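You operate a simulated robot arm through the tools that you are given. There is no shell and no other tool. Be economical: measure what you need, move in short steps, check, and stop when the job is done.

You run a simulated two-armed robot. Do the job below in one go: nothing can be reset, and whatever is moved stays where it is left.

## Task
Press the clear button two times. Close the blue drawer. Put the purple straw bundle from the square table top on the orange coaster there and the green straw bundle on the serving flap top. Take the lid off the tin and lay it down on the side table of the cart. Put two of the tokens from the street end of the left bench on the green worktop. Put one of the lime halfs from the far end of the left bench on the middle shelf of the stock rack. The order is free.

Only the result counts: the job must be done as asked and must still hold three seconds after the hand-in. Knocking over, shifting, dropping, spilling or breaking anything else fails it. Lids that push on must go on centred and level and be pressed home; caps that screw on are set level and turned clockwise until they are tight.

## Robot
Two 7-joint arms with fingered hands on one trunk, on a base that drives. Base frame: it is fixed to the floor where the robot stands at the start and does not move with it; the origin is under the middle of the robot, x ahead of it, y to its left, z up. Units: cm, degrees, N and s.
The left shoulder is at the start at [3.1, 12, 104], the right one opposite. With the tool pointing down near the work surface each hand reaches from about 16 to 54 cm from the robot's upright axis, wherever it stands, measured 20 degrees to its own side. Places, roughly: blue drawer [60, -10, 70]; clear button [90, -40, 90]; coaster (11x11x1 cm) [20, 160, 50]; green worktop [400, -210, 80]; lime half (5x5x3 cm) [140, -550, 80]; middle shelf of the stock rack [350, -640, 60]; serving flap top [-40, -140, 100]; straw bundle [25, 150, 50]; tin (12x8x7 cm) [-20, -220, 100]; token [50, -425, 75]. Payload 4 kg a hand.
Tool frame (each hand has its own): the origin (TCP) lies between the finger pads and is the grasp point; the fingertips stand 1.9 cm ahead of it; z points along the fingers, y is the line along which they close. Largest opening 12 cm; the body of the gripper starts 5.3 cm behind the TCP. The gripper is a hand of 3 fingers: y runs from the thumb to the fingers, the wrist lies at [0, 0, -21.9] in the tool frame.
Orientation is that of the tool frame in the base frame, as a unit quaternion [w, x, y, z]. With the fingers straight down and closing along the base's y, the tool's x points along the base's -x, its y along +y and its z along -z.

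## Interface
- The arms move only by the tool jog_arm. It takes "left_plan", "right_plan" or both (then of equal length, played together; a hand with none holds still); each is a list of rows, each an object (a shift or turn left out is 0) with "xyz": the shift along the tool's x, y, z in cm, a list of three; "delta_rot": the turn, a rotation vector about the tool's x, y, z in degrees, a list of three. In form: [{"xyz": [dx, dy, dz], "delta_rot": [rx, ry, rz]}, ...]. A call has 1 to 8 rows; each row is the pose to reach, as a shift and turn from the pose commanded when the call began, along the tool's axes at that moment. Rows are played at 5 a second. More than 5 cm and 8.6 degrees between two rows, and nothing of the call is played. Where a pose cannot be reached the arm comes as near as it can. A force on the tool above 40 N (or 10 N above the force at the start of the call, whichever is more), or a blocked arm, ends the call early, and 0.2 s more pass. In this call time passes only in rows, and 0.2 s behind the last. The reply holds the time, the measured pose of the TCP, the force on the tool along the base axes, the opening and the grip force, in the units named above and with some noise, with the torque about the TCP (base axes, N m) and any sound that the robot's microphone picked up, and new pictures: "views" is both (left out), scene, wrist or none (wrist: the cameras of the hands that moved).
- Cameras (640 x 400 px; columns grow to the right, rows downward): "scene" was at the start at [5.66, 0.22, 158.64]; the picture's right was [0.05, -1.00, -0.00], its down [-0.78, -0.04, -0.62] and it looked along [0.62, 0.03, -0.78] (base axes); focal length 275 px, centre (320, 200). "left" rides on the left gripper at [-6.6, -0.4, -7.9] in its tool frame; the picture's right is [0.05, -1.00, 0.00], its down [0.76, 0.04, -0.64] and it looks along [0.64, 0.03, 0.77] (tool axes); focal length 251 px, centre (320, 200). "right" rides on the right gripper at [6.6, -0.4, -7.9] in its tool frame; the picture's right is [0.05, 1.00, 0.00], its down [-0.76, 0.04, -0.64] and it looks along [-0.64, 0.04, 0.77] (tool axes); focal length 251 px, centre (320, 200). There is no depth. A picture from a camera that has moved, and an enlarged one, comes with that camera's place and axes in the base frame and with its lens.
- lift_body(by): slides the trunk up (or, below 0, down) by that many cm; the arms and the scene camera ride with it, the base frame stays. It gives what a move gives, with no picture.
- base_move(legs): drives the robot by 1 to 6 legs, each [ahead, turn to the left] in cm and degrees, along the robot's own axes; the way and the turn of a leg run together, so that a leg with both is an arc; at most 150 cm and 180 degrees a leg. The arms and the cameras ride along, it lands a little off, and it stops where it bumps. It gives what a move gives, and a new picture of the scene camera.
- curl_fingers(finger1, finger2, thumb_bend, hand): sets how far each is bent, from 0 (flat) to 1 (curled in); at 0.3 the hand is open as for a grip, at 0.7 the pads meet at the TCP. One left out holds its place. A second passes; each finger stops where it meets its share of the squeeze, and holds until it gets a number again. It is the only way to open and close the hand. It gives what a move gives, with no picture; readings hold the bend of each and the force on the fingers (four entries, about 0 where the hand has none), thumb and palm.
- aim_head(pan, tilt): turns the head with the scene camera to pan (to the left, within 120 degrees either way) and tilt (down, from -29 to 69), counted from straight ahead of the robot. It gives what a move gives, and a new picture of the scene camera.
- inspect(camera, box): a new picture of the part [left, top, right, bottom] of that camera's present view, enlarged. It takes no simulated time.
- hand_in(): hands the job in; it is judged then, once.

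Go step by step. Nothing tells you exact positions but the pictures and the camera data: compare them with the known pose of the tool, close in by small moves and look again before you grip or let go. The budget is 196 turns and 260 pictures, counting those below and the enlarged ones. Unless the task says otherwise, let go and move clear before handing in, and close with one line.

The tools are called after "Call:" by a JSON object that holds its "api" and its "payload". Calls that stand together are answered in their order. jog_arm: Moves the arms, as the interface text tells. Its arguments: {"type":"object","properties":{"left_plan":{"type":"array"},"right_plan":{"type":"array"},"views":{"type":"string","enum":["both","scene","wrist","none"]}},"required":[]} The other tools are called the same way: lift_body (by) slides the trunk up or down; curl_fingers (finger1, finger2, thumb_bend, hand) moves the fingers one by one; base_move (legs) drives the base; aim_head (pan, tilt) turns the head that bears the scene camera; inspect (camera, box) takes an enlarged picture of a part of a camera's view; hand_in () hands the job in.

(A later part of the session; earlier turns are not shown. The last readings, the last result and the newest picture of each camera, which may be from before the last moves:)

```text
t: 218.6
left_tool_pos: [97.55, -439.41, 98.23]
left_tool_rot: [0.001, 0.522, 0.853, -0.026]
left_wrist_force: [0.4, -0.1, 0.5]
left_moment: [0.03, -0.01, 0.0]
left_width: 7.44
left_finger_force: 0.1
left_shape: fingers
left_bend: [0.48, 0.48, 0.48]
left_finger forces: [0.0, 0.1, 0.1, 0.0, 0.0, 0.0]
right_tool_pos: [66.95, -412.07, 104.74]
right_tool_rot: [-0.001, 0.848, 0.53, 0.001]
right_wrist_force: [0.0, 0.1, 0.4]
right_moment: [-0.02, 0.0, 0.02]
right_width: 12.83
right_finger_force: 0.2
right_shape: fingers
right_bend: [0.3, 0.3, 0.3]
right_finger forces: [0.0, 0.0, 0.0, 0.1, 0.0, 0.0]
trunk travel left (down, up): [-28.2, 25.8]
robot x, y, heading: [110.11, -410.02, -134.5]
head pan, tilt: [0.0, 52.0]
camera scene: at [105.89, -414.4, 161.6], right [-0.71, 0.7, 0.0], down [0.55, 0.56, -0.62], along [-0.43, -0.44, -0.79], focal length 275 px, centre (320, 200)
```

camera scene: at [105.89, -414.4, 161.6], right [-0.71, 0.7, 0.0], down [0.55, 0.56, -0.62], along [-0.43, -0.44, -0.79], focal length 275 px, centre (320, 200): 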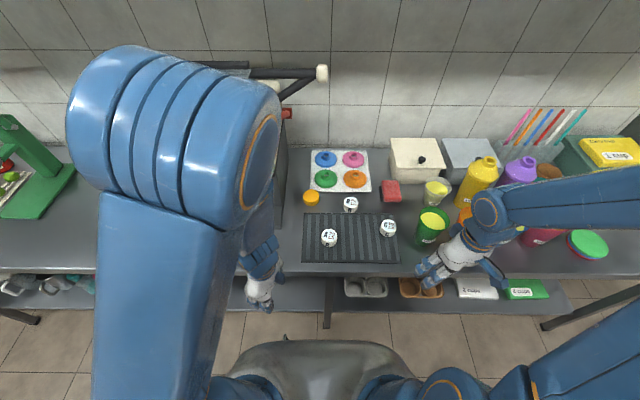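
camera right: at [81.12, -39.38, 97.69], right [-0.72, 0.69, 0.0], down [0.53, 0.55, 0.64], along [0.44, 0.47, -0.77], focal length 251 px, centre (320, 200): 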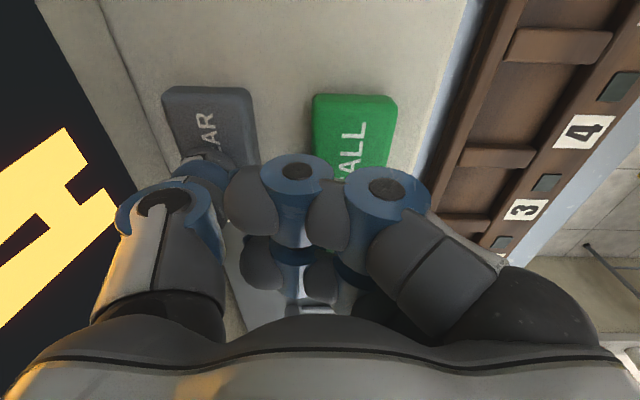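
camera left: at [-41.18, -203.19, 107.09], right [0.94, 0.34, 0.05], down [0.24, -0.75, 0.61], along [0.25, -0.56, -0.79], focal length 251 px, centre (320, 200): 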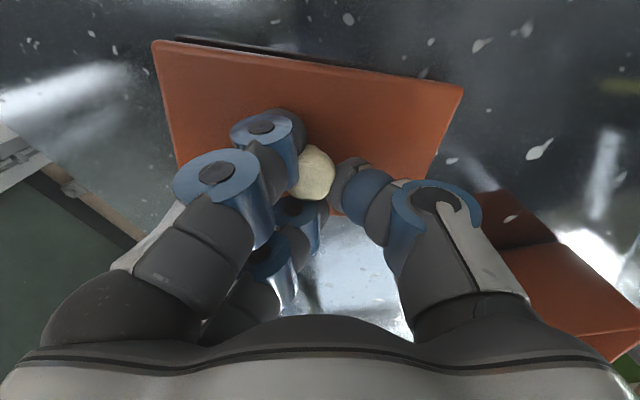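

Facing the bench squarely. The right hand goes over token C at (54.8,-433.8) and the left will take A at (71.4,-445.2).

Call:
{"api": "curl_fingers", "payload": {"hand": "right", "finger1": 0.42, "finger2": 0.42, "thumb_bend": 0.42}}

Call:
{"api": "jog_arm", "payload": {"right_plan": [{"xyz": [-4.2, -0.2, 0]}, {"xyz": [-8.3, -0.5, 0]}, {"xyz": [-12.5, -0.7, 0]}, {"xyz": [-16.6, -0.9, 0]}, {"xyz": [-20.8, -1.2, 0]}, {"xyz": [-24.8, -1.4, 0]}, {"xyz": [-24.8, -1.4, 4]}, {"xyz": [-24.8, -1.4, 8]}], "views": "both"}}

```text
t: 219.6
left_tool_pos: [97.6, -439.31, 98.26]
left_tool_rot: [0.001, 0.522, 0.852, -0.025]
left_wrist_force: [0.3, 0.6, 0.8]
left_moment: [0.01, 0.0, 0.0]
left_width: 7.45
left_finger_force: 0.1
left_shape: fingers
left_bend: [0.48, 0.48, 0.48]
left_finger forces: [0.0, 0.0, 0.0, 0.1, 0.1, 0.1]
right_tool_pos: [67.1, -411.98, 104.6]
right_tool_rot: [-0.001, 0.848, 0.53, 0.001]
right_wrist_force: [-0.7, -0.5, 0.0]
right_moment: [0.03, -0.03, -0.01]
right_width: 9.38
right_finger_force: 0.1
right_shape: fingers
right_bend: [0.42, 0.42, 0.42]
right_finger forces: [0.0, 0.1, 0.0, 0.0, 0.0, 0.0]
trunk travel left (down, up): [-28.2, 25.8]
robot x, y, heading: [109.62, -410.61, -134.8]
head pan, tilt: [0.0, 52.0]
```

```text
t: 221.4
left_tool_pos: [97.48, -439.6, 98.2]
left_tool_rot: [0.001, 0.522, 0.853, -0.025]
left_wrist_force: [0.8, -0.2, 0.0]
left_moment: [0.03, -0.01, -0.01]
left_width: 7.48
left_finger_force: 0.0
left_shape: fingers
left_bend: [0.48, 0.48, 0.48]
left_finger forces: [0.1, 0.1, 0.0, 0.0, 0.0, 0.1]
right_tool_pos: [54.73, -433.67, 96.83]
right_tool_rot: [-0.001, 0.848, 0.53, 0.002]
right_wrist_force: [0.6, -0.6, 0.1]
right_moment: [0.01, 0.02, 0.0]
right_width: 9.35
right_finger_force: 0.1
right_shape: fingers
right_bend: [0.42, 0.42, 0.42]
right_finger forces: [0.0, 0.0, 0.1, 0.1, 0.0, 0.1]
trunk travel left (down, up): [-28.2, 25.8]
robot x, y, heading: [109.75, -410.23, -134.8]
head pan, tilt: [0.0, 52.0]
camera scene: at [105.81, -414.46, 161.59], right [-0.71, 0.7, 0.0], down [0.55, 0.56, -0.61], along [-0.43, -0.44, -0.79], focal length 275 px, centre (320, 200)
camera right: at [57.46, -427.51, 104.74], right [0.92, -0.39, 0.0], down [-0.3, -0.71, 0.64], along [-0.25, -0.59, -0.77], focal length 251 px, centre (320, 200)
```

scene: 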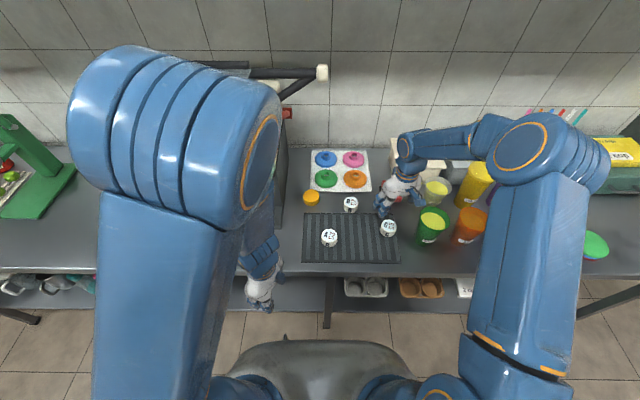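
right: 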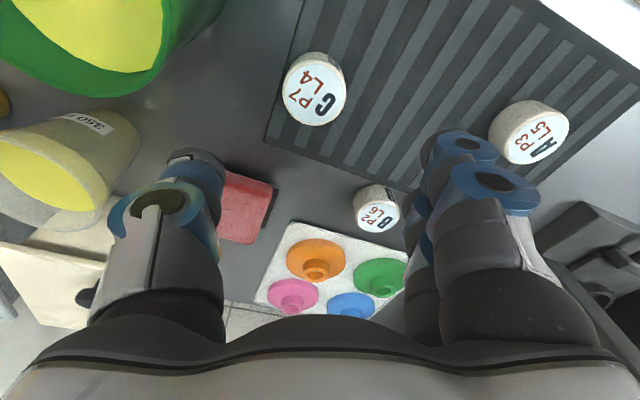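

C is right below. I descend.

Call:
{"api": "jog_arm", "payload": {"right_plan": [{"xyz": [-0.2, -0.2, 4]}, {"xyz": [-0.2, -0.2, 8]}, {"xyz": [-0.2, -0.2, 12]}, {"xyz": [-0.2, -0.2, 14]}], "views": "wrist"}}

```text
t: 222.4
left_tool_pos: [97.7, -439.35, 98.26]
left_tool_rot: [0.001, 0.522, 0.853, -0.025]
left_wrist_force: [-0.6, 0.9, 0.7]
left_moment: [0.0, 0.01, -0.03]
left_width: 7.45
left_finger_force: 0.2
left_shape: fingers
left_bend: [0.48, 0.48, 0.48]
left_finger forces: [0.0, 0.0, 0.1, 0.1, 0.0, 0.1]
right_tool_pos: [54.54, -433.44, 82.76]
right_tool_rot: [-0.001, 0.849, 0.529, -0.001]
right_wrist_force: [-3.8, 1.3, 16.7]
right_moment: [-0.34, -0.81, -0.03]
right_width: 9.39
right_finger_force: 8.3
right_shape: fingers
right_bend: [0.42, 0.42, 0.42]
right_finger forces: [10.1, 6.3, 0.0, 0.0, 0.1, 0.0]
trunk travel left (down, up): [-28.2, 25.8]
robot x, y, heading: [109.95, -410.48, -134.7]
head pan, tilt: [0.0, 52.0]
camera right: at [57.22, -427.36, 90.79], right [0.92, -0.39, 0.0], down [-0.3, -0.7, 0.65], along [-0.25, -0.59, -0.76], focal length 251 px, centre (320, 200)
```

right: 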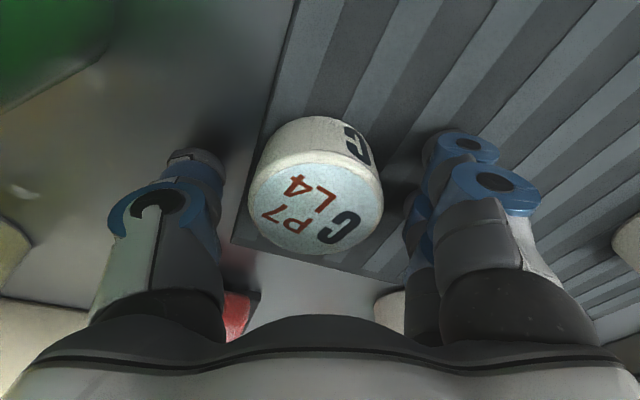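

The fingers touch the mat with the token between them. I'll lift a touch and close.

Call:
{"api": "jog_arm", "payload": {"right_plan": [{"xyz": [0, 0, -0.5]}], "views": "none"}}

Call:
{"api": "curl_fingers", "payload": {"hand": "right", "finger1": 0.62, "finger2": 0.62, "thumb_bend": 0.62}}

Call:
{"api": "jog_arm", "payload": {"right_plan": [{"xyz": [0, 0, -2]}, {"xyz": [0, 0, -5]}], "views": "wrist"}}

```text
t: 222.8
left_tool_pos: [97.56, -439.46, 98.18]
left_tool_rot: [0.001, 0.521, 0.853, -0.025]
left_wrist_force: [0.2, 0.6, 0.5]
left_moment: [0.01, 0.04, 0.0]
left_width: 7.46
left_finger_force: 0.0
left_shape: fingers
left_bend: [0.48, 0.48, 0.48]
left_finger forces: [0.0, 0.0, 0.0, 0.1, 0.1, 0.0]
right_tool_pos: [54.65, -433.49, 82.98]
right_tool_rot: [-0.002, 0.848, 0.53, 0.002]
right_wrist_force: [-0.7, 0.4, 0.4]
right_moment: [-0.03, 0.01, -0.03]
right_width: 9.29
right_finger_force: 0.1
right_shape: fingers
right_bend: [0.42, 0.42, 0.42]
right_finger forces: [0.2, 0.3, 0.0, 0.1, 0.0, 0.0]
trunk travel left (down, up): [-28.2, 25.8]
robot x, y, heading: [109.72, -410.44, -134.9]
head pan, tilt: [0.0, 52.0]
```

```text
t: 223.8
left_tool_pos: [97.67, -439.41, 98.24]
left_tool_rot: [0.0, 0.522, 0.853, -0.026]
left_wrist_force: [1.0, -0.2, -0.3]
left_moment: [0.0, -0.04, 0.04]
left_width: 7.44
left_finger_force: 0.1
left_shape: fingers
left_bend: [0.48, 0.48, 0.48]
left_finger forces: [0.0, 0.1, 0.0, 0.0, 0.0, 0.0]
right_tool_pos: [54.86, -433.65, 83.17]
right_tool_rot: [-0.001, 0.848, 0.53, 0.001]
right_wrist_force: [2.7, -1.0, 3.7]
right_moment: [-0.09, -0.12, 0.01]
right_width: 5.25
right_finger_force: 12.4
right_shape: fingers
right_bend: [0.57, 0.57, 0.56]
right_finger forces: [7.1, 7.3, 0.0, 0.0, 10.9, 0.1]
trunk travel left (down, up): [-28.2, 25.8]
robot x, y, heading: [109.9, -410.11, -134.7]
head pan, tilt: [0.0, 52.0]
```

```text
t: 224.4
left_tool_pos: [97.57, -439.47, 98.19]
left_tool_rot: [0.001, 0.522, 0.852, -0.026]
left_wrist_force: [0.1, -0.2, 0.5]
left_moment: [0.01, 0.0, 0.04]
left_width: 7.48
left_finger_force: 0.1
left_shape: fingers
left_bend: [0.48, 0.48, 0.48]
left_finger forces: [0.0, 0.1, 0.0, 0.1, 0.0, 0.0]
right_tool_pos: [54.62, -433.63, 88.06]
right_tool_rot: [-0.001, 0.848, 0.53, 0.003]
right_wrist_force: [-0.4, 0.6, 0.1]
right_moment: [-0.01, -0.02, 0.03]
right_width: 5.21
right_finger_force: 12.2
right_shape: fingers
right_bend: [0.57, 0.57, 0.55]
right_finger forces: [5.8, 5.8, 0.1, 0.1, 12.6, 0.0]
trunk travel left (down, up): [-28.2, 25.8]
robot x, y, heading: [109.45, -410.15, -134.7]
head pan, tilt: [0.0, 52.0]
camera right: at [57.27, -427.46, 96.07], right [0.92, -0.39, 0.0], down [-0.3, -0.71, 0.64], along [-0.25, -0.59, -0.77], focal length 251 px, centre (320, 200)
```

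right: 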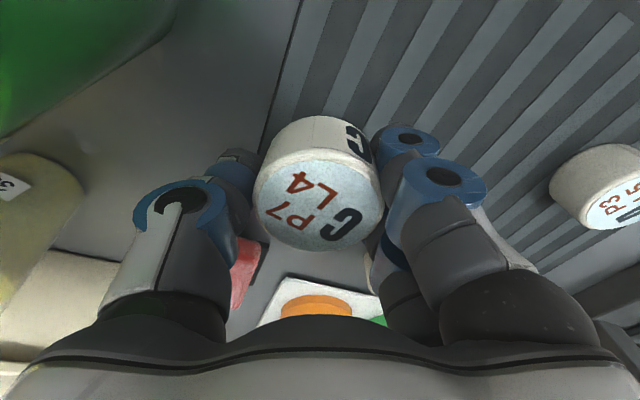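

Token C is held. I raise and retract it, then bring the left hand over A.

Call:
{"api": "jog_arm", "payload": {"right_plan": [{"xyz": [0, 0, -4.5]}, {"xyz": [0, 0, -9]}, {"xyz": [0, 0, -13]}, {"xyz": [4.5, 0, -15]}, {"xyz": [9.3, 0, -15]}, {"xyz": [14.1, 0, -15]}, {"xyz": [18.9, 0, -15]}, {"xyz": [23.7, 0, -15]}], "views": "none"}}

Call:
{"api": "curl_fingers", "payload": {"hand": "left", "finger1": 0.42, "finger2": 0.42, "thumb_bend": 0.42}}

```text
t: 226.2
left_tool_pos: [97.56, -439.52, 98.13]
left_tool_rot: [0.001, 0.522, 0.852, -0.026]
left_wrist_force: [-0.3, -1.2, 0.1]
left_moment: [-0.03, 0.01, -0.02]
left_width: 7.46
left_finger_force: 0.0
left_shape: fingers
left_bend: [0.48, 0.48, 0.48]
left_finger forces: [0.1, 0.1, 0.0, 0.0, 0.0, 0.1]
right_tool_pos: [64.98, -412.31, 103.11]
right_tool_rot: [-0.002, 0.848, 0.53, 0.0]
right_wrist_force: [0.7, -0.7, -0.8]
right_moment: [-0.01, 0.03, 0.03]
right_width: 5.2
right_finger_force: 11.7
right_shape: fingers
right_bend: [0.57, 0.58, 0.55]
right_finger forces: [5.6, 5.8, 0.0, 0.0, 12.4, 0.1]
trunk travel left (down, up): [-28.2, 25.8]
robot x, y, heading: [109.96, -410.53, -134.8]
head pan, tilt: [0.0, 52.0]
```

```text
t: 227.2
left_tool_pos: [97.5, -439.44, 98.18]
left_tool_rot: [0.001, 0.522, 0.853, -0.025]
left_wrist_force: [-0.5, -0.5, -0.5]
left_moment: [0.01, 0.01, 0.0]
left_width: 9.27
left_finger_force: 0.1
left_shape: fingers
left_bend: [0.42, 0.42, 0.42]
left_finger forces: [0.1, 0.0, 0.0, 0.0, 0.1, 0.0]
right_tool_pos: [65.1, -412.29, 103.16]
right_tool_rot: [-0.001, 0.848, 0.53, 0.001]
right_wrist_force: [0.8, 0.8, 0.5]
right_moment: [0.03, -0.02, -0.02]
right_width: 5.19
right_finger_force: 12.5
right_shape: fingers
right_bend: [0.57, 0.58, 0.55]
right_finger forces: [5.6, 5.7, 0.0, 0.0, 12.5, 0.0]
trunk travel left (down, up): [-28.2, 25.8]
robot x, y, heading: [109.77, -410.21, -134.8]
head pan, tilt: [0.0, 52.0]
```

Call:
{"api": "jog_arm", "payload": {"left_plan": [{"xyz": [1.1, -4.3, 0]}, {"xyz": [2.3, -8.6, 0]}, {"xyz": [3.4, -12.9, 0]}, {"xyz": [4.5, -17.1, 0]}, {"xyz": [5.7, -21.4, 0]}, {"xyz": [6.8, -25.7, 0]}, {"xyz": [6.8, -25.7, 4]}], "views": "both"}}

```text
t: 228.8
left_tool_pos: [71.36, -445.04, 95.17]
left_tool_rot: [0.001, 0.522, 0.853, -0.026]
left_wrist_force: [-1.1, -0.3, -0.7]
left_moment: [0.01, 0.05, -0.01]
left_width: 9.31
left_finger_force: 0.1
left_shape: fingers
left_bend: [0.42, 0.42, 0.42]
left_finger forces: [0.0, 0.0, 0.0, 0.0, 0.0, 0.1]
right_tool_pos: [64.89, -412.45, 102.98]
right_tool_rot: [-0.001, 0.848, 0.53, 0.002]
right_wrist_force: [-0.3, -0.3, -0.6]
right_moment: [-0.01, 0.0, -0.03]
right_width: 5.2
right_finger_force: 11.8
right_shape: fingers
right_bend: [0.57, 0.58, 0.55]
right_finger forces: [5.6, 5.9, 0.0, 0.0, 12.5, 0.1]
trunk travel left (down, up): [-28.2, 25.8]
robot x, y, heading: [109.47, -410.17, -134.7]
head pan, tilt: [0.0, 52.0]
camera scene: at [105.87, -414.44, 161.6], right [-0.71, 0.7, 0.0], down [0.55, 0.56, -0.61], along [-0.43, -0.44, -0.79], focal length 275 px, centre (320, 200)
camera left: at [74.21, -450.8, 103.28], right [-0.91, -0.41, 0.04], down [-0.3, 0.73, 0.62], along [-0.28, 0.55, -0.78], focal length 251 px, centre (320, 200)
```

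scene: 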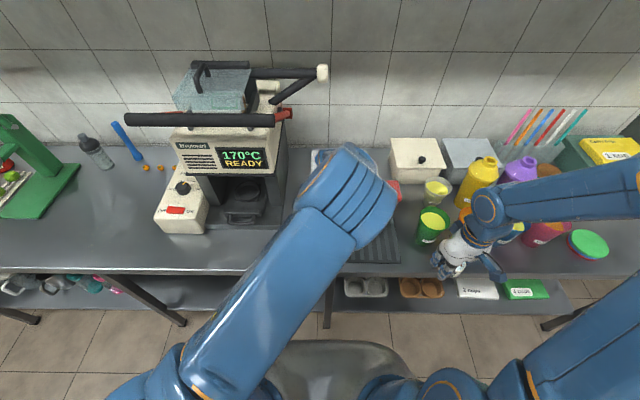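
left: 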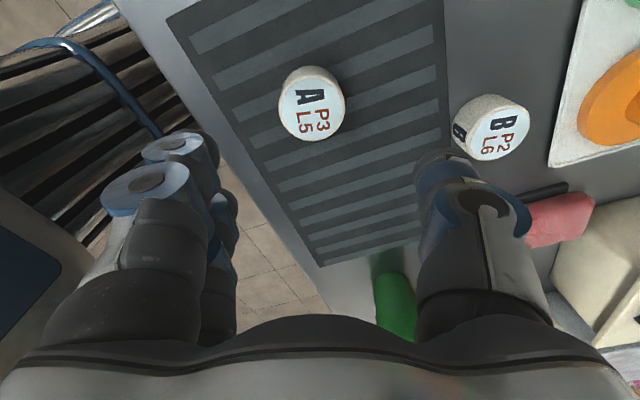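

Call:
{"api": "jog_arm", "payload": {"left_plan": [{"xyz": [0.3, 0.5, 4]}, {"xyz": [0.3, 0.5, 8]}, {"xyz": [0.3, 0.5, 11]}, {"xyz": [0.3, 0.5, 11.8]}], "views": "wrist"}}

```text
t: 229.8
left_tool_pos: [71.5, -445.06, 83.14]
left_tool_rot: [0.001, 0.521, 0.853, -0.025]
left_wrist_force: [0.0, -0.4, 1.5]
left_moment: [0.01, 0.0, 0.0]
left_width: 9.29
left_finger_force: 0.6
left_shape: fingers
left_bend: [0.42, 0.42, 0.42]
left_finger forces: [0.1, 0.5, 0.0, 0.0, 0.1, 0.1]
right_tool_pos: [64.9, -412.29, 103.04]
right_tool_rot: [-0.001, 0.848, 0.53, 0.002]
right_wrist_force: [0.5, -0.8, -0.9]
right_moment: [-0.03, 0.0, 0.0]
right_width: 5.2
right_finger_force: 12.0
right_shape: fingers
right_bend: [0.57, 0.58, 0.55]
right_finger forces: [5.6, 5.8, 0.0, 0.0, 12.4, 0.1]
trunk travel left (down, up): [-28.2, 25.8]
robot x, y, heading: [109.77, -410.7, -134.8]
head pan, tilt: [0.0, 52.0]
camera left: at [74.43, -450.86, 91.29], right [-0.91, -0.41, 0.04], down [-0.29, 0.73, 0.62], along [-0.28, 0.55, -0.78], focal length 251 px, centre (320, 200)
```

left: 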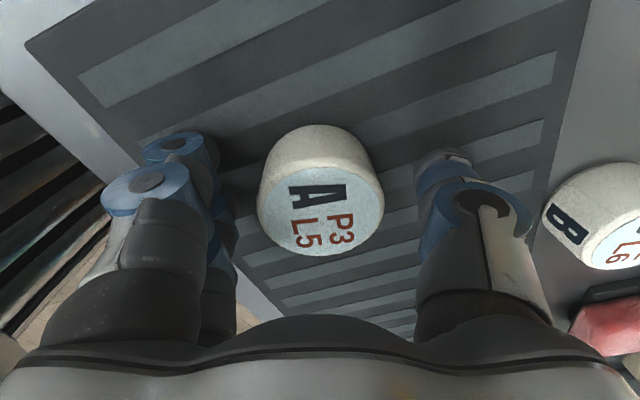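

Call:
{"api": "curl_fingers", "payload": {"hand": "left", "finger1": 0.62, "finger2": 0.62, "thumb_bend": 0.62}}

Call:
{"api": "jog_arm", "payload": {"left_plan": [{"xyz": [0, 0, -2]}, {"xyz": [0, 0, -6]}, {"xyz": [0, 0, -10]}, {"xyz": [0, 0, -14]}, {"xyz": [0, 0, -18]}], "views": "wrist"}}

```text
t: 230.8
left_tool_pos: [71.58, -445.07, 83.35]
left_tool_rot: [0.001, 0.522, 0.852, -0.027]
left_wrist_force: [3.3, 2.0, 6.5]
left_moment: [0.26, -0.27, -0.09]
left_width: 4.84
left_finger_force: 12.9
left_shape: fingers
left_bend: [0.58, 0.55, 0.57]
left_finger forces: [4.2, 12.0, 0.0, 0.0, 10.0, 0.0]
right_tool_pos: [64.96, -412.35, 103.07]
right_tool_rot: [-0.001, 0.848, 0.529, 0.002]
right_wrist_force: [-0.4, 0.2, -0.1]
right_moment: [-0.03, -0.02, 0.02]
right_width: 5.2
right_finger_force: 11.9
right_shape: fingers
right_bend: [0.57, 0.58, 0.55]
right_finger forces: [5.6, 5.8, 0.0, 0.0, 12.4, 0.0]
trunk travel left (down, up): [-28.2, 25.8]
robot x, y, heading: [109.83, -410.3, -134.6]
head pan, tilt: [0.0, 52.0]
```

```text
t: 232.0
left_tool_pos: [72.05, -444.38, 101.29]
left_tool_rot: [0.002, 0.522, 0.853, -0.025]
left_wrist_force: [0.6, -0.2, 0.0]
left_moment: [0.0, 0.0, 0.04]
left_width: 4.8
left_finger_force: 11.6
left_shape: fingers
left_bend: [0.59, 0.56, 0.56]
left_finger forces: [3.3, 7.9, 0.0, 0.0, 11.6, 0.0]
right_tool_pos: [64.96, -412.26, 103.17]
right_tool_rot: [-0.001, 0.848, 0.53, 0.001]
right_wrist_force: [0.7, 0.7, 0.3]
right_moment: [0.01, -0.02, -0.01]
right_width: 5.18
right_finger_force: 12.1
right_shape: fingers
right_bend: [0.57, 0.58, 0.55]
right_finger forces: [5.6, 5.7, 0.0, 0.0, 12.4, 0.0]
trunk travel left (down, up): [-28.2, 25.8]
robot x, y, heading: [109.83, -410.12, -134.9]
head pan, tilt: [0.0, 52.0]
camera left: at [74.91, -450.1, 109.41], right [-0.91, -0.41, 0.04], down [-0.3, 0.73, 0.62], along [-0.28, 0.55, -0.78], focal length 251 px, centre (320, 200)
```

left: 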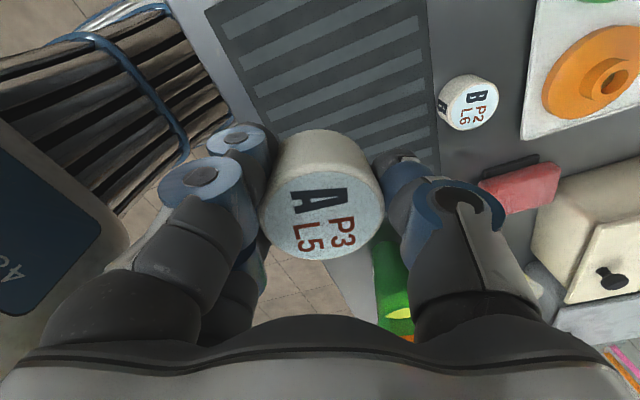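

Both tokens are held. I retract the left hand and back away, then plan round the street end of the middle benches to the green worktop.

Call:
{"api": "jog_arm", "payload": {"left_plan": [{"xyz": [-1.1, 4.3, 0]}, {"xyz": [-2.3, 8.6, 0]}, {"xyz": [-3.4, 12.9, 0]}, {"xyz": [-4.5, 17.1, 0]}, {"xyz": [-5.7, 21.4, 0]}], "views": "none"}}

Call:
{"api": "lift_body", "payload": {"by": 10}}

Call:
{"api": "base_move", "payload": {"legs": [[-22, 0]]}}

```text
t: 233.2
left_tool_pos: [93.55, -439.91, 100.6]
left_tool_rot: [0.0, 0.522, 0.852, -0.025]
left_wrist_force: [0.1, -0.2, -0.3]
left_moment: [0.01, 0.01, -0.03]
left_width: 4.78
left_finger_force: 11.5
left_shape: fingers
left_bend: [0.59, 0.56, 0.56]
left_finger forces: [3.2, 7.8, 0.0, 0.0, 11.3, 0.1]
right_tool_pos: [64.98, -412.27, 103.11]
right_tool_rot: [-0.002, 0.848, 0.53, 0.001]
right_wrist_force: [0.2, -0.3, -1.0]
right_moment: [0.0, -0.01, -0.01]
right_width: 5.22
right_finger_force: 12.2
right_shape: fingers
right_bend: [0.57, 0.58, 0.55]
right_finger forces: [5.7, 5.8, 0.0, 0.0, 12.5, 0.1]
trunk travel left (down, up): [-28.2, 25.8]
robot x, y, heading: [110.02, -410.72, -134.6]
head pan, tilt: [0.0, 52.0]
```

```text
t: 234.5
left_tool_pos: [93.36, -439.98, 110.66]
left_tool_rot: [0.001, 0.521, 0.853, -0.025]
left_wrist_force: [1.5, 0.5, -0.8]
left_moment: [0.01, -0.04, -0.03]
left_width: 4.76
left_finger_force: 11.2
left_shape: fingers
left_bend: [0.59, 0.56, 0.56]
left_finger forces: [3.1, 7.8, 0.0, 0.0, 11.3, 0.0]
right_tool_pos: [64.88, -412.43, 113.02]
right_tool_rot: [-0.001, 0.848, 0.53, 0.001]
right_wrist_force: [-0.1, 0.2, -1.1]
right_moment: [0.01, -0.01, 0.0]
right_width: 5.2
right_finger_force: 11.5
right_shape: fingers
right_bend: [0.57, 0.58, 0.55]
right_finger forces: [5.7, 5.8, 0.0, 0.1, 12.4, 0.1]
trunk travel left (down, up): [-38.2, 15.8]
robot x, y, heading: [109.53, -410.02, -134.7]
head pan, tilt: [0.0, 52.0]
```

```text
t: 236.2
left_tool_pos: [108.96, -424.14, 110.68]
left_tool_rot: [0.001, 0.521, 0.853, -0.026]
left_wrist_force: [0.0, 0.7, -1.4]
left_moment: [0.0, 0.0, -0.02]
left_width: 4.78
left_finger_force: 10.8
left_shape: fingers
left_bend: [0.59, 0.56, 0.56]
left_finger forces: [3.2, 7.9, 0.0, 0.0, 11.3, 0.1]
right_tool_pos: [80.47, -396.69, 113.1]
right_tool_rot: [-0.001, 0.848, 0.53, 0.002]
right_wrist_force: [-0.3, 0.6, -0.8]
right_moment: [0.01, 0.04, -0.01]
right_width: 5.21
right_finger_force: 11.9
right_shape: fingers
right_bend: [0.57, 0.58, 0.55]
right_finger forces: [5.6, 5.9, 0.1, 0.1, 12.3, 0.1]
trunk travel left (down, up): [-38.2, 15.8]
robot x, y, heading: [125.35, -394.55, -134.4]
head pan, tilt: [0.0, 52.0]
camera scene: at [121.47, -398.6, 171.6], right [-0.71, 0.7, 0.0], down [0.55, 0.56, -0.62], along [-0.43, -0.44, -0.79], focal length 275 px, centre (320, 200)
```

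scene: 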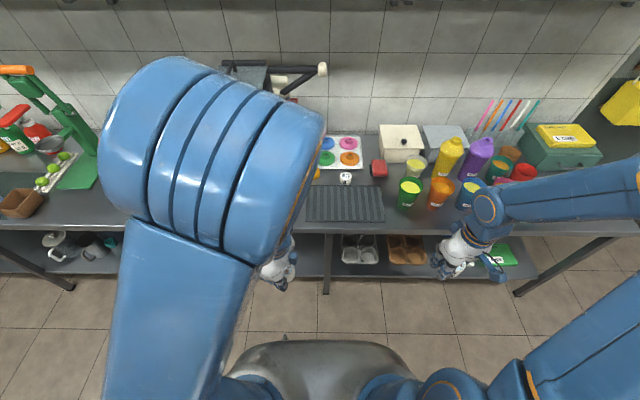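

Call:
{"api": "base_move", "payload": {"legs": [[0, -30], [0, -30], [0, -25]]}}

```text
t: 238.3
left_tool_pos: [96.41, -411.9, 110.67]
left_tool_rot: [-0.005, 0.726, 0.687, -0.025]
left_wrist_force: [-0.8, 0.9, -0.8]
left_moment: [-0.02, -0.02, 0.01]
left_width: 4.75
left_finger_force: 11.5
left_shape: fingers
left_bend: [0.59, 0.56, 0.56]
left_finger forces: [3.0, 8.0, 0.0, 0.0, 11.4, 0.0]
right_tool_pos: [85.54, -373.9, 112.92]
right_tool_rot: [0.0, 0.957, 0.291, 0.002]
right_wrist_force: [-0.1, -0.1, -1.3]
right_moment: [-0.01, -0.01, 0.0]
right_width: 5.18
right_finger_force: 12.0
right_shape: fingers
right_bend: [0.58, 0.58, 0.55]
right_finger forces: [5.6, 5.9, 0.0, 0.1, 12.4, 0.0]
trunk travel left (down, up): [-38.2, 15.8]
robot x, y, heading: [126.1, -397.48, -165.5]
head pan, tilt: [0.0, 52.0]
stopped in leg 2: the robot was blocked; the commanded pose is now the measured one
camera scene: at [120.9, -399.13, 171.6], right [-0.26, 0.97, 0.0], down [0.76, 0.2, -0.61], along [-0.59, -0.16, -0.79], focal length 275 px, centre (320, 200)
```

scene: 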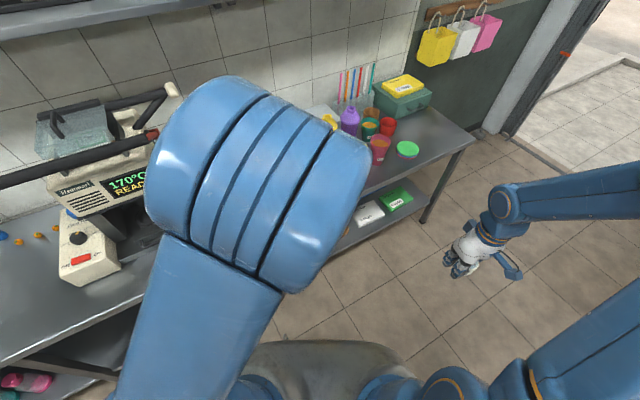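

Call:
{"api": "base_move", "payload": {"legs": [[12, -28], [10, -27]]}}

```text
t: 241.2
left_tool_pos: [76.81, -381.7, 110.53]
left_tool_rot: [-0.013, 0.943, 0.333, -0.021]
left_wrist_force: [-1.0, 0.5, -1.7]
left_moment: [-0.05, 0.0, 0.01]
left_width: 4.74
left_finger_force: 11.6
left_shape: fingers
left_bend: [0.59, 0.56, 0.56]
left_finger forces: [2.9, 8.0, 0.1, 0.0, 11.2, 0.0]
right_tool_pos: [97.66, -348.08, 112.75]
right_tool_rot: [0.002, 0.993, -0.122, 0.003]
right_wrist_force: [0.3, 0.7, -0.3]
right_moment: [-0.06, 0.03, 0.02]
right_width: 5.18
right_finger_force: 11.7
right_shape: fingers
right_bend: [0.58, 0.58, 0.55]
right_finger forces: [5.4, 5.8, 0.0, 0.1, 12.2, 0.0]
trunk travel left (down, up): [-38.2, 15.8]
robot x, y, heading: [105.61, -398.11, 146.1]
head pan, tilt: [0.0, 52.0]
stopped in leg 2: the robot was blocked; the commanded pose is now the measured one
camera scene: at [100.84, -394.38, 171.58], right [0.56, 0.83, 0.0], down [0.65, -0.44, -0.61], along [-0.51, 0.34, -0.79], focal length 275 px, centre (320, 200)
```

scene: 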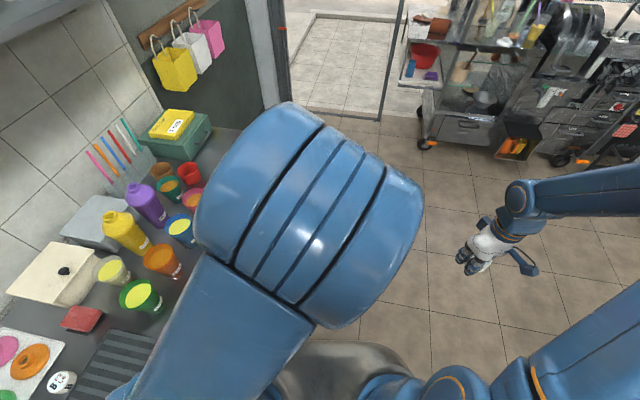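

Call:
{"api": "base_move", "payload": {"legs": [[25, -16], [85, 0]]}}

Call:
{"api": "aim_head", "payload": {"pan": -70, "tilt": 35}}

```text
t: 247.1
left_tool_pos: [8.55, -294.04, 110.78]
left_tool_rot: [-0.017, 0.978, 0.208, -0.018]
left_wrist_force: [1.0, 0.1, -0.5]
left_moment: [-0.05, 0.0, -0.01]
left_width: 4.73
left_finger_force: 10.7
left_shape: fingers
left_bend: [0.59, 0.56, 0.56]
left_finger forces: [2.9, 7.9, 0.0, 0.1, 11.0, 0.0]
right_tool_pos: [37.46, -266.96, 113.07]
right_tool_rot: [0.001, 0.968, -0.249, 0.001]
right_wrist_force: [-0.2, 0.2, -1.1]
right_moment: [-0.02, -0.02, 0.03]
right_width: 5.13
right_finger_force: 11.4
right_shape: fingers
right_bend: [0.58, 0.58, 0.55]
right_finger forces: [5.3, 5.8, 0.0, 0.0, 12.1, 0.1]
trunk travel left (down, up): [-38.2, 15.8]
robot x, y, heading: [31.94, -317.15, 131.1]
head pan, tilt: [0.0, 52.0]
camera scene: at [28.38, -312.85, 171.6], right [0.75, 0.66, 0.0], down [0.52, -0.59, -0.62], along [-0.4, 0.46, -0.79], focal length 275 px, centre (320, 200)
```

scene: 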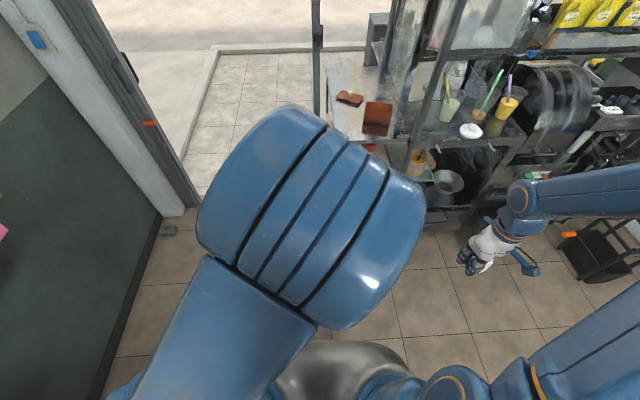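

```text
t: 248.5
left_tool_pos: [8.62, -294.04, 110.65]
left_tool_rot: [-0.017, 0.978, 0.208, -0.017]
left_wrist_force: [0.7, 0.4, 0.7]
left_moment: [-0.01, 0.01, 0.01]
left_width: 4.74
left_finger_force: 11.0
left_shape: fingers
left_bend: [0.59, 0.56, 0.56]
left_finger forces: [2.9, 7.9, 0.0, 0.1, 11.1, 0.1]
right_tool_pos: [37.5, -266.99, 113.13]
right_tool_rot: [0.001, 0.969, -0.249, 0.002]
right_wrist_force: [0.1, 0.3, -0.4]
right_moment: [-0.02, -0.03, 0.01]
right_width: 5.18
right_finger_force: 11.7
right_shape: fingers
right_bend: [0.58, 0.58, 0.55]
right_finger forces: [5.3, 5.9, 0.0, 0.1, 12.0, 0.1]
trunk travel left (down, up): [-38.2, 15.8]
robot x, y, heading: [31.77, -317.03, 131.2]
head pan, tilt: [-70.0, 35.0]
camera scene: at [37.57, -310.82, 174.04], right [0.88, -0.48, 0.0], down [-0.28, -0.5, -0.82], along [0.39, 0.72, -0.57], focal length 275 px, centre (320, 200)
```

scene: 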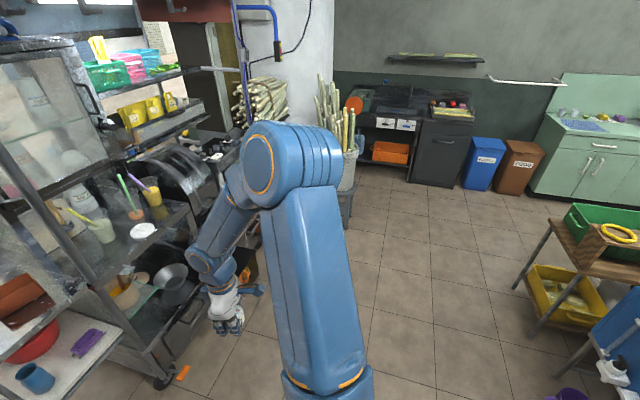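

Call:
{"api": "base_move", "payload": {"legs": [[8, -30], [9, -30], [10, -28]]}}

Call:
{"api": "aim_head", "payload": {"pan": 0, "tilt": 35}}

```text
t: 251.4
left_tool_pos: [29.44, -271.63, 110.66]
left_tool_rot: [-0.021, 0.979, -0.204, -0.01]
left_wrist_force: [-1.2, 0.4, -0.2]
left_moment: [-0.01, 0.02, 0.03]
left_width: 4.72
left_finger_force: 11.5
left_shape: fingers
left_bend: [0.6, 0.56, 0.56]
left_finger forces: [2.9, 7.8, 0.0, 0.1, 11.1, 0.0]
right_tool_pos: [68.84, -274.74, 113.12]
right_tool_rot: [0.001, 0.786, -0.618, 0.0]
right_wrist_force: [0.2, 0.5, -0.4]
right_moment: [0.0, 0.03, -0.03]
right_width: 5.13
right_finger_force: 11.2
right_shape: fingers
right_bend: [0.58, 0.58, 0.55]
right_finger forces: [5.2, 5.9, 0.0, 0.1, 12.0, 0.1]
trunk travel left (down, up): [-38.2, 15.8]
robot x, y, heading: [24.19, -304.04, 82.7]
head pan, tilt: [-70.0, 35.0]
stopped in leg 2: the robot was blocked; the commanded pose is now the measured one
camera scene: at [32.72, -304.17, 174.03], right [0.22, -0.97, 0.0], down [-0.56, -0.13, -0.82], along [0.8, 0.18, -0.58], focal length 275 px, centre (320, 200)
```

scene: 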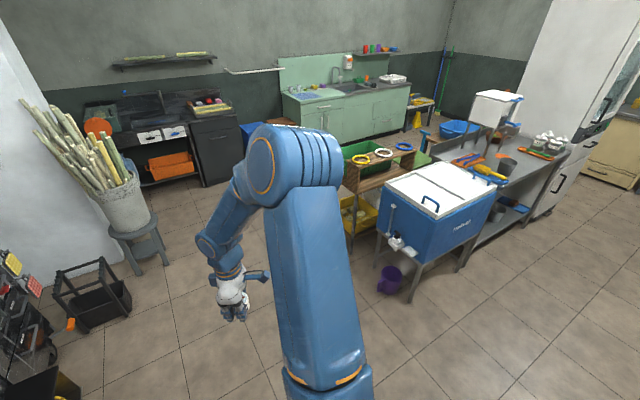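

```text
t: 252.8
left_tool_pos: [29.2, -271.87, 110.64]
left_tool_rot: [-0.022, 0.979, -0.204, -0.009]
left_wrist_force: [0.8, 0.1, -0.6]
left_moment: [0.0, 0.0, 0.0]
left_width: 4.69
left_finger_force: 11.3
left_shape: fingers
left_bend: [0.6, 0.56, 0.56]
left_finger forces: [2.9, 7.9, 0.1, 0.0, 11.1, 0.0]
right_tool_pos: [68.56, -274.91, 113.26]
right_tool_rot: [0.001, 0.786, -0.618, 0.001]
right_wrist_force: [0.0, 0.2, -0.1]
right_moment: [-0.01, -0.02, 0.01]
right_width: 5.16
right_finger_force: 11.5
right_shape: fingers
right_bend: [0.58, 0.58, 0.55]
right_finger forces: [5.3, 6.0, 0.1, 0.0, 11.9, 0.0]
trunk travel left (down, up): [-38.2, 15.8]
robot x, y, heading: [24.01, -304.75, 82.7]
head pan, tilt: [0.0, 35.0]
camera scene: at [24.93, -297.72, 174.04], right [0.99, -0.12, 0.0], down [-0.07, -0.57, -0.82], along [0.1, 0.81, -0.57], focal length 275 px, centre (320, 200)
```

scene: 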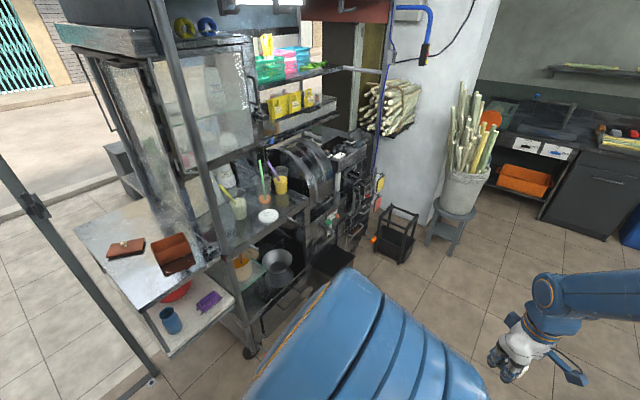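

I can see the way: past the cart and round the small table to the green worktop, whose front edge runs from about (342,-211) to (453,-336).

Call:
{"api": "base_move", "payload": {"legs": [[15, -25], [15, -26], [140, 0], [66, 0]]}}

```text
t: 256.1
left_tool_pos: [68.04, -263.24, 110.66]
left_tool_rot: [-0.024, 0.801, -0.598, 0.0]
left_wrist_force: [-0.1, 0.7, -0.8]
left_moment: [-0.01, -0.03, -0.01]
left_width: 4.7
left_finger_force: 10.5
left_shape: fingers
left_bend: [0.6, 0.57, 0.56]
left_finger forces: [3.0, 7.7, 0.1, 0.0, 10.7, 0.1]
right_tool_pos: [90.97, -295.41, 113.06]
right_tool_rot: [-0.002, -0.452, 0.892, 0.0]
right_wrist_force: [0.0, 0.2, -0.9]
right_moment: [0.02, -0.01, -0.02]
right_width: 5.07
right_finger_force: 11.1
right_shape: fingers
right_bend: [0.58, 0.58, 0.55]
right_finger forces: [5.0, 5.9, 0.0, 0.1, 11.8, 0.1]
trunk travel left (down, up): [-38.2, 15.8]
robot x, y, heading: [36.88, -276.11, 31.5]
head pan, tilt: [0.0, 35.0]
stopped in leg 3: the robot was blocked; the commanded pose is now the measured one
camera scene: at [43.12, -272.8, 174.04], right [0.52, -0.85, 0.0], down [-0.49, -0.3, -0.82], along [0.7, 0.43, -0.57], focal length 275 px, centre (320, 200)
```

scene: 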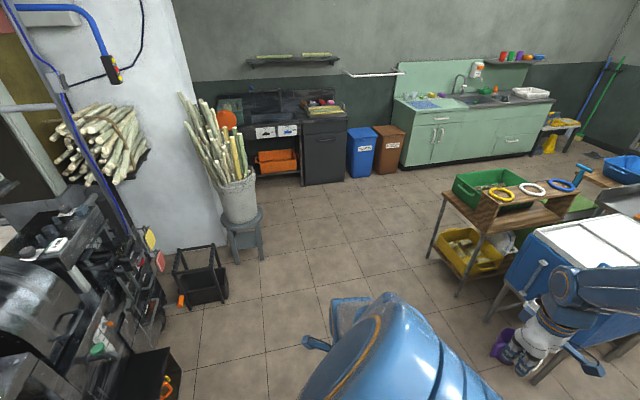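

Call:
{"api": "base_move", "payload": {"legs": [[140, 0], [62, 0]]}}

```text
t: 266.1
left_tool_pos: [240.66, -161.07, 110.62]
left_tool_rot: [-0.024, 0.797, -0.604, 0.002]
left_wrist_force: [-0.3, -0.8, -1.0]
left_moment: [0.02, 0.04, 0.03]
left_width: 4.66
left_finger_force: 10.6
left_shape: fingers
left_bend: [0.6, 0.57, 0.56]
left_finger forces: [2.9, 7.8, 0.0, 0.0, 10.8, 0.0]
right_tool_pos: [263.28, -193.6, 113.15]
right_tool_rot: [-0.002, -0.445, 0.896, -0.001]
right_wrist_force: [0.0, -0.1, -0.7]
right_moment: [0.03, 0.05, 0.02]
right_width: 5.07
right_finger_force: 11.6
right_shape: fingers
right_bend: [0.58, 0.58, 0.55]
right_finger forces: [5.0, 6.0, 0.0, 0.1, 11.8, 0.1]
trunk travel left (down, up): [-38.2, 15.8]
robot x, y, heading: [209.83, -173.44, 30.4]
head pan, tilt: [0.0, 35.0]
camera scene: at [215.64, -170.33, 174.04], right [0.51, -0.86, 0.0], down [-0.49, -0.29, -0.82], along [0.7, 0.42, -0.57], focal length 275 px, centre (320, 200)
```

scene: 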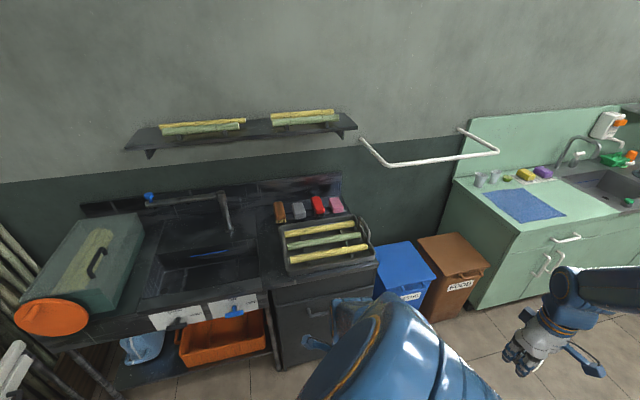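

Call:
{"api": "base_move", "payload": {"legs": [[10, -24], [10, -24], [10, -24], [106, 0]]}}

```text
t: 269.2
left_tool_pos: [259.54, -186.2, 110.74]
left_tool_rot: [0.023, -0.484, 0.875, -0.012]
left_wrist_force: [0.6, 0.6, -1.0]
left_moment: [0.01, -0.03, 0.01]
left_width: 4.66
left_finger_force: 10.6
left_shape: fingers
left_bend: [0.6, 0.57, 0.56]
left_finger forces: [2.8, 7.5, 0.0, 0.0, 10.5, 0.0]
right_tool_pos: [250.44, -224.62, 112.97]
right_tool_rot: [-0.003, -0.045, 0.999, 0.002]
right_wrist_force: [-0.7, -1.1, -0.3]
right_moment: [0.01, -0.03, -0.01]
right_width: 5.04
right_finger_force: 11.1
right_shape: fingers
right_bend: [0.59, 0.58, 0.55]
right_finger forces: [5.0, 5.8, 0.0, 0.0, 11.6, 0.0]
trunk travel left (down, up): [-38.2, 15.8]
robot x, y, heading: [230.49, -167.6, -18.9]
head pan, tilt: [0.0, 35.0]
stopped in leg 3: the robot was blocked; the commanded pose is now the measured one
camera scene: at [237.1, -169.84, 174.04], right [-0.32, -0.95, 0.0], down [-0.54, 0.19, -0.82], along [0.77, -0.27, -0.57], focal length 275 px, centre (320, 200)
```

scene: 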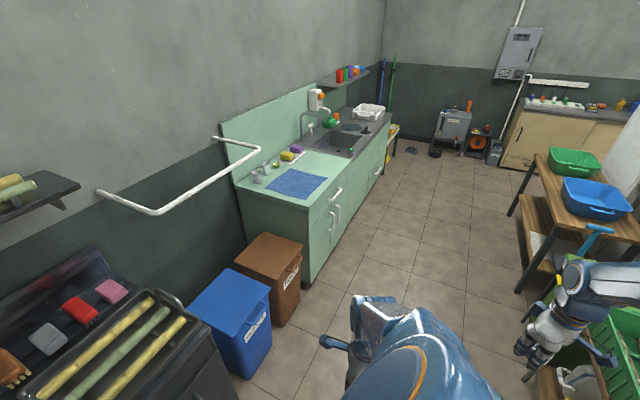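

I see bare worktop between the blue mat and the sink, around (398,-230). I'm turning along the aisle and driving there.

Call:
{"api": "base_move", "payload": {"legs": [[5, -22]]}}

```text
t: 270.7
left_tool_pos: [254.82, -198.35, 110.64]
left_tool_rot: [0.019, -0.309, 0.951, -0.015]
left_wrist_force: [0.4, 0.1, -0.1]
left_moment: [-0.02, -0.01, -0.03]
left_width: 4.63
left_finger_force: 10.8
left_shape: fingers
left_bend: [0.6, 0.57, 0.56]
left_finger forces: [2.8, 7.3, 0.0, 0.0, 10.2, 0.1]
right_tool_pos: [232.07, -230.72, 113.0]
right_tool_rot: [-0.002, 0.145, 0.989, 0.002]
right_wrist_force: [0.3, 0.2, -0.8]
right_moment: [0.03, 0.01, -0.03]
right_width: 5.03
right_finger_force: 10.6
right_shape: fingers
right_bend: [0.59, 0.58, 0.55]
right_finger forces: [4.5, 5.9, 0.0, 0.0, 11.2, 0.0]
trunk travel left (down, up): [-38.2, 15.8]
robot x, y, heading: [236.19, -168.23, -40.8]
head pan, tilt: [0.0, 35.0]
camera scene: at [241.41, -173.4, 174.03], right [-0.65, -0.76, 0.0], down [-0.43, 0.38, -0.82], along [0.62, -0.53, -0.57], focal length 275 px, centre (320, 200)
```

scene: 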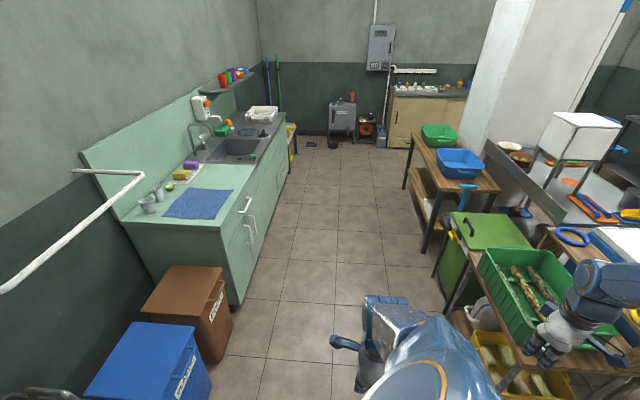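

Call:
{"api": "curl_fingers", "payload": {"hand": "right", "finger1": 0.66, "finger2": 0.66, "thumb_bend": 0.64}}

Call:
{"api": "curl_fingers", "payload": {"hand": "left", "finger1": 0.66, "finger2": 0.66, "thumb_bend": 0.64}}

Call:
{"api": "base_move", "payload": {"legs": [[130, 0], [9, 29]]}}

```text
t: 271.7
left_tool_pos: [254.79, -198.31, 110.68]
left_tool_rot: [0.018, -0.31, 0.95, -0.015]
left_wrist_force: [-0.8, -0.3, -0.5]
left_moment: [-0.02, 0.0, -0.03]
left_width: 4.64
left_finger_force: 9.5
left_shape: fingers
left_bend: [0.6, 0.57, 0.56]
left_finger forces: [3.0, 7.1, 0.0, 0.1, 10.1, 0.0]
right_tool_pos: [232.25, -230.48, 113.13]
right_tool_rot: [-0.003, 0.146, 0.989, 0.001]
right_wrist_force: [0.5, 0.8, -0.6]
right_moment: [0.03, 0.02, 0.05]
right_width: 4.97
right_finger_force: 16.1
right_shape: fingers
right_bend: [0.6, 0.59, 0.54]
right_finger forces: [7.0, 8.3, 0.0, 0.0, 16.8, 0.0]
trunk travel left (down, up): [-38.2, 15.8]
robot x, y, heading: [236.37, -168.55, -40.9]
head pan, tilt: [0.0, 35.0]
```

```text
t: 272.7
left_tool_pos: [254.84, -198.15, 110.62]
left_tool_rot: [0.019, -0.31, 0.951, -0.015]
left_wrist_force: [-0.5, -0.5, -0.2]
left_moment: [-0.01, 0.0, -0.02]
left_width: 4.55
left_finger_force: 14.3
left_shape: fingers
left_bend: [0.61, 0.57, 0.55]
left_finger forces: [5.5, 8.8, 0.1, 0.0, 14.7, 0.1]
right_tool_pos: [232.04, -230.55, 113.15]
right_tool_rot: [-0.001, 0.146, 0.989, 0.002]
right_wrist_force: [-0.7, -0.3, -0.2]
right_moment: [-0.02, 0.01, 0.03]
right_width: 4.97
right_finger_force: 15.6
right_shape: fingers
right_bend: [0.6, 0.59, 0.54]
right_finger forces: [7.1, 8.5, 0.0, 0.0, 16.8, 0.0]
trunk travel left (down, up): [-38.2, 15.8]
robot x, y, heading: [236.52, -167.99, -40.6]
head pan, tilt: [0.0, 35.0]
```

```text
t: 280.7
left_tool_pos: [372.17, -274.05, 110.68]
left_tool_rot: [0.022, -0.534, 0.845, -0.011]
left_wrist_force: [-0.4, -0.4, -1.3]
left_moment: [-0.03, 0.04, 0.03]
left_width: 4.53
left_finger_force: 14.3
left_shape: fingers
left_bend: [0.61, 0.57, 0.55]
left_finger forces: [5.4, 8.8, 0.0, 0.1, 14.6, 0.0]
right_tool_pos: [367.68, -313.31, 113.16]
right_tool_rot: [-0.001, -0.102, 0.995, 0.0]
right_wrist_force: [0.5, -0.7, -0.9]
right_moment: [-0.01, -0.03, 0.01]
right_width: 4.96
right_finger_force: 15.7
right_shape: fingers
right_bend: [0.6, 0.59, 0.54]
right_finger forces: [6.9, 8.2, 0.0, 0.0, 16.5, 0.0]
trunk travel left (down, up): [-38.2, 15.8]
robot x, y, heading: [340.79, -259.52, -12.1]
head pan, tilt: [0.0, 35.0]
camera scene: at [347.75, -261.27, 174.04], right [-0.21, -0.98, 0.0], down [-0.56, 0.12, -0.82], along [0.8, -0.17, -0.57], focal length 275 px, centre (320, 200)
```

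scene: 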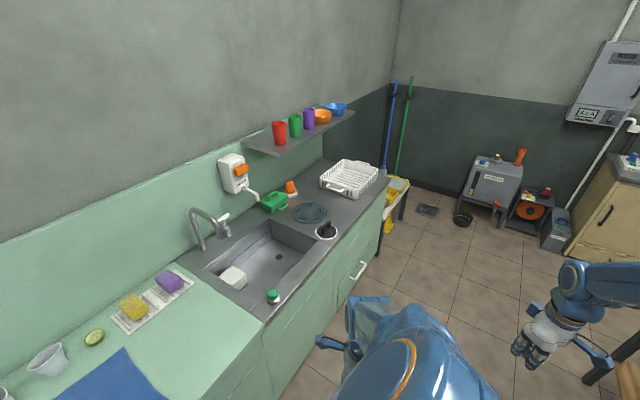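

Call:
{"api": "base_move", "payload": {"legs": [[7, 28], [7, 28]]}}

Call:
{"api": "aim_head", "payload": {"pan": 0, "tilt": 50}}

```text
t: 283.8
left_tool_pos: [384.54, -239.78, 110.7]
left_tool_rot: [-0.023, 0.857, -0.515, 0.0]
left_wrist_force: [0.9, -0.3, -0.3]
left_moment: [-0.04, 0.02, 0.0]
left_width: 4.44
left_finger_force: 14.7
left_shape: fingers
left_bend: [0.62, 0.58, 0.56]
left_finger forces: [5.4, 8.8, 0.0, 0.1, 14.3, 0.1]
right_tool_pos: [413.21, -266.8, 112.95]
right_tool_rot: [-0.005, -0.537, 0.843, 0.0]
right_wrist_force: [1.4, 1.2, 0.1]
right_moment: [-0.07, 0.04, -0.01]
right_width: 4.89
right_finger_force: 16.0
right_shape: fingers
right_bend: [0.6, 0.6, 0.55]
right_finger forces: [6.8, 8.5, 0.1, 0.0, 16.6, 0.1]
trunk travel left (down, up): [-38.2, 15.8]
robot x, y, heading: [357.69, -260.11, 42.3]
head pan, tilt: [0.0, 35.0]
stopped in leg 2: the robot was blocked; the commanded pose is now the measured one
camera scene: at [362.8, -255.42, 174.02], right [0.67, -0.74, 0.0], down [-0.42, -0.39, -0.82], along [0.6, 0.55, -0.58], focal length 275 px, centre (320, 200)
```

scene: 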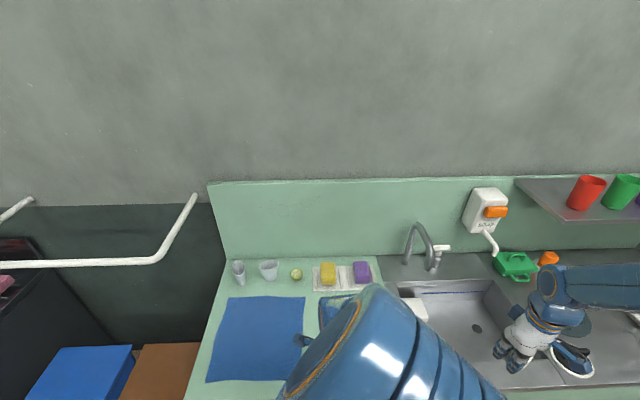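

```text
t: 284.5
left_tool_pos: [384.52, -240.25, 110.68]
left_tool_rot: [-0.025, 0.856, -0.516, 0.0]
left_wrist_force: [-0.1, -0.2, -1.0]
left_moment: [-0.01, -0.02, 0.01]
left_width: 4.46
left_finger_force: 14.4
left_shape: fingers
left_bend: [0.62, 0.58, 0.56]
left_finger forces: [5.3, 8.7, 0.1, 0.1, 14.5, 0.1]
right_tool_pos: [413.11, -267.3, 113.01]
right_tool_rot: [-0.004, -0.537, 0.843, 0.001]
right_wrist_force: [0.1, 0.4, -0.1]
right_moment: [0.04, 0.01, -0.01]
right_width: 4.91
right_finger_force: 15.4
right_shape: fingers
right_bend: [0.6, 0.6, 0.55]
right_finger forces: [6.7, 8.5, 0.1, 0.1, 16.4, 0.1]
trunk travel left (down, up): [-38.2, 15.8]
robot x, y, heading: [357.2, -260.3, 42.3]
head pan, tilt: [0.0, 50.0]
camera scene: at [361.77, -256.67, 171.88], right [0.67, -0.74, 0.0], down [-0.57, -0.52, -0.64], along [0.47, 0.43, -0.77], focal length 275 px, centre (320, 200)
```

scene: 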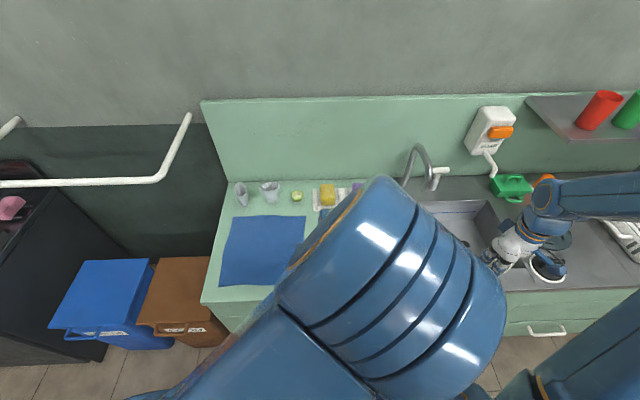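

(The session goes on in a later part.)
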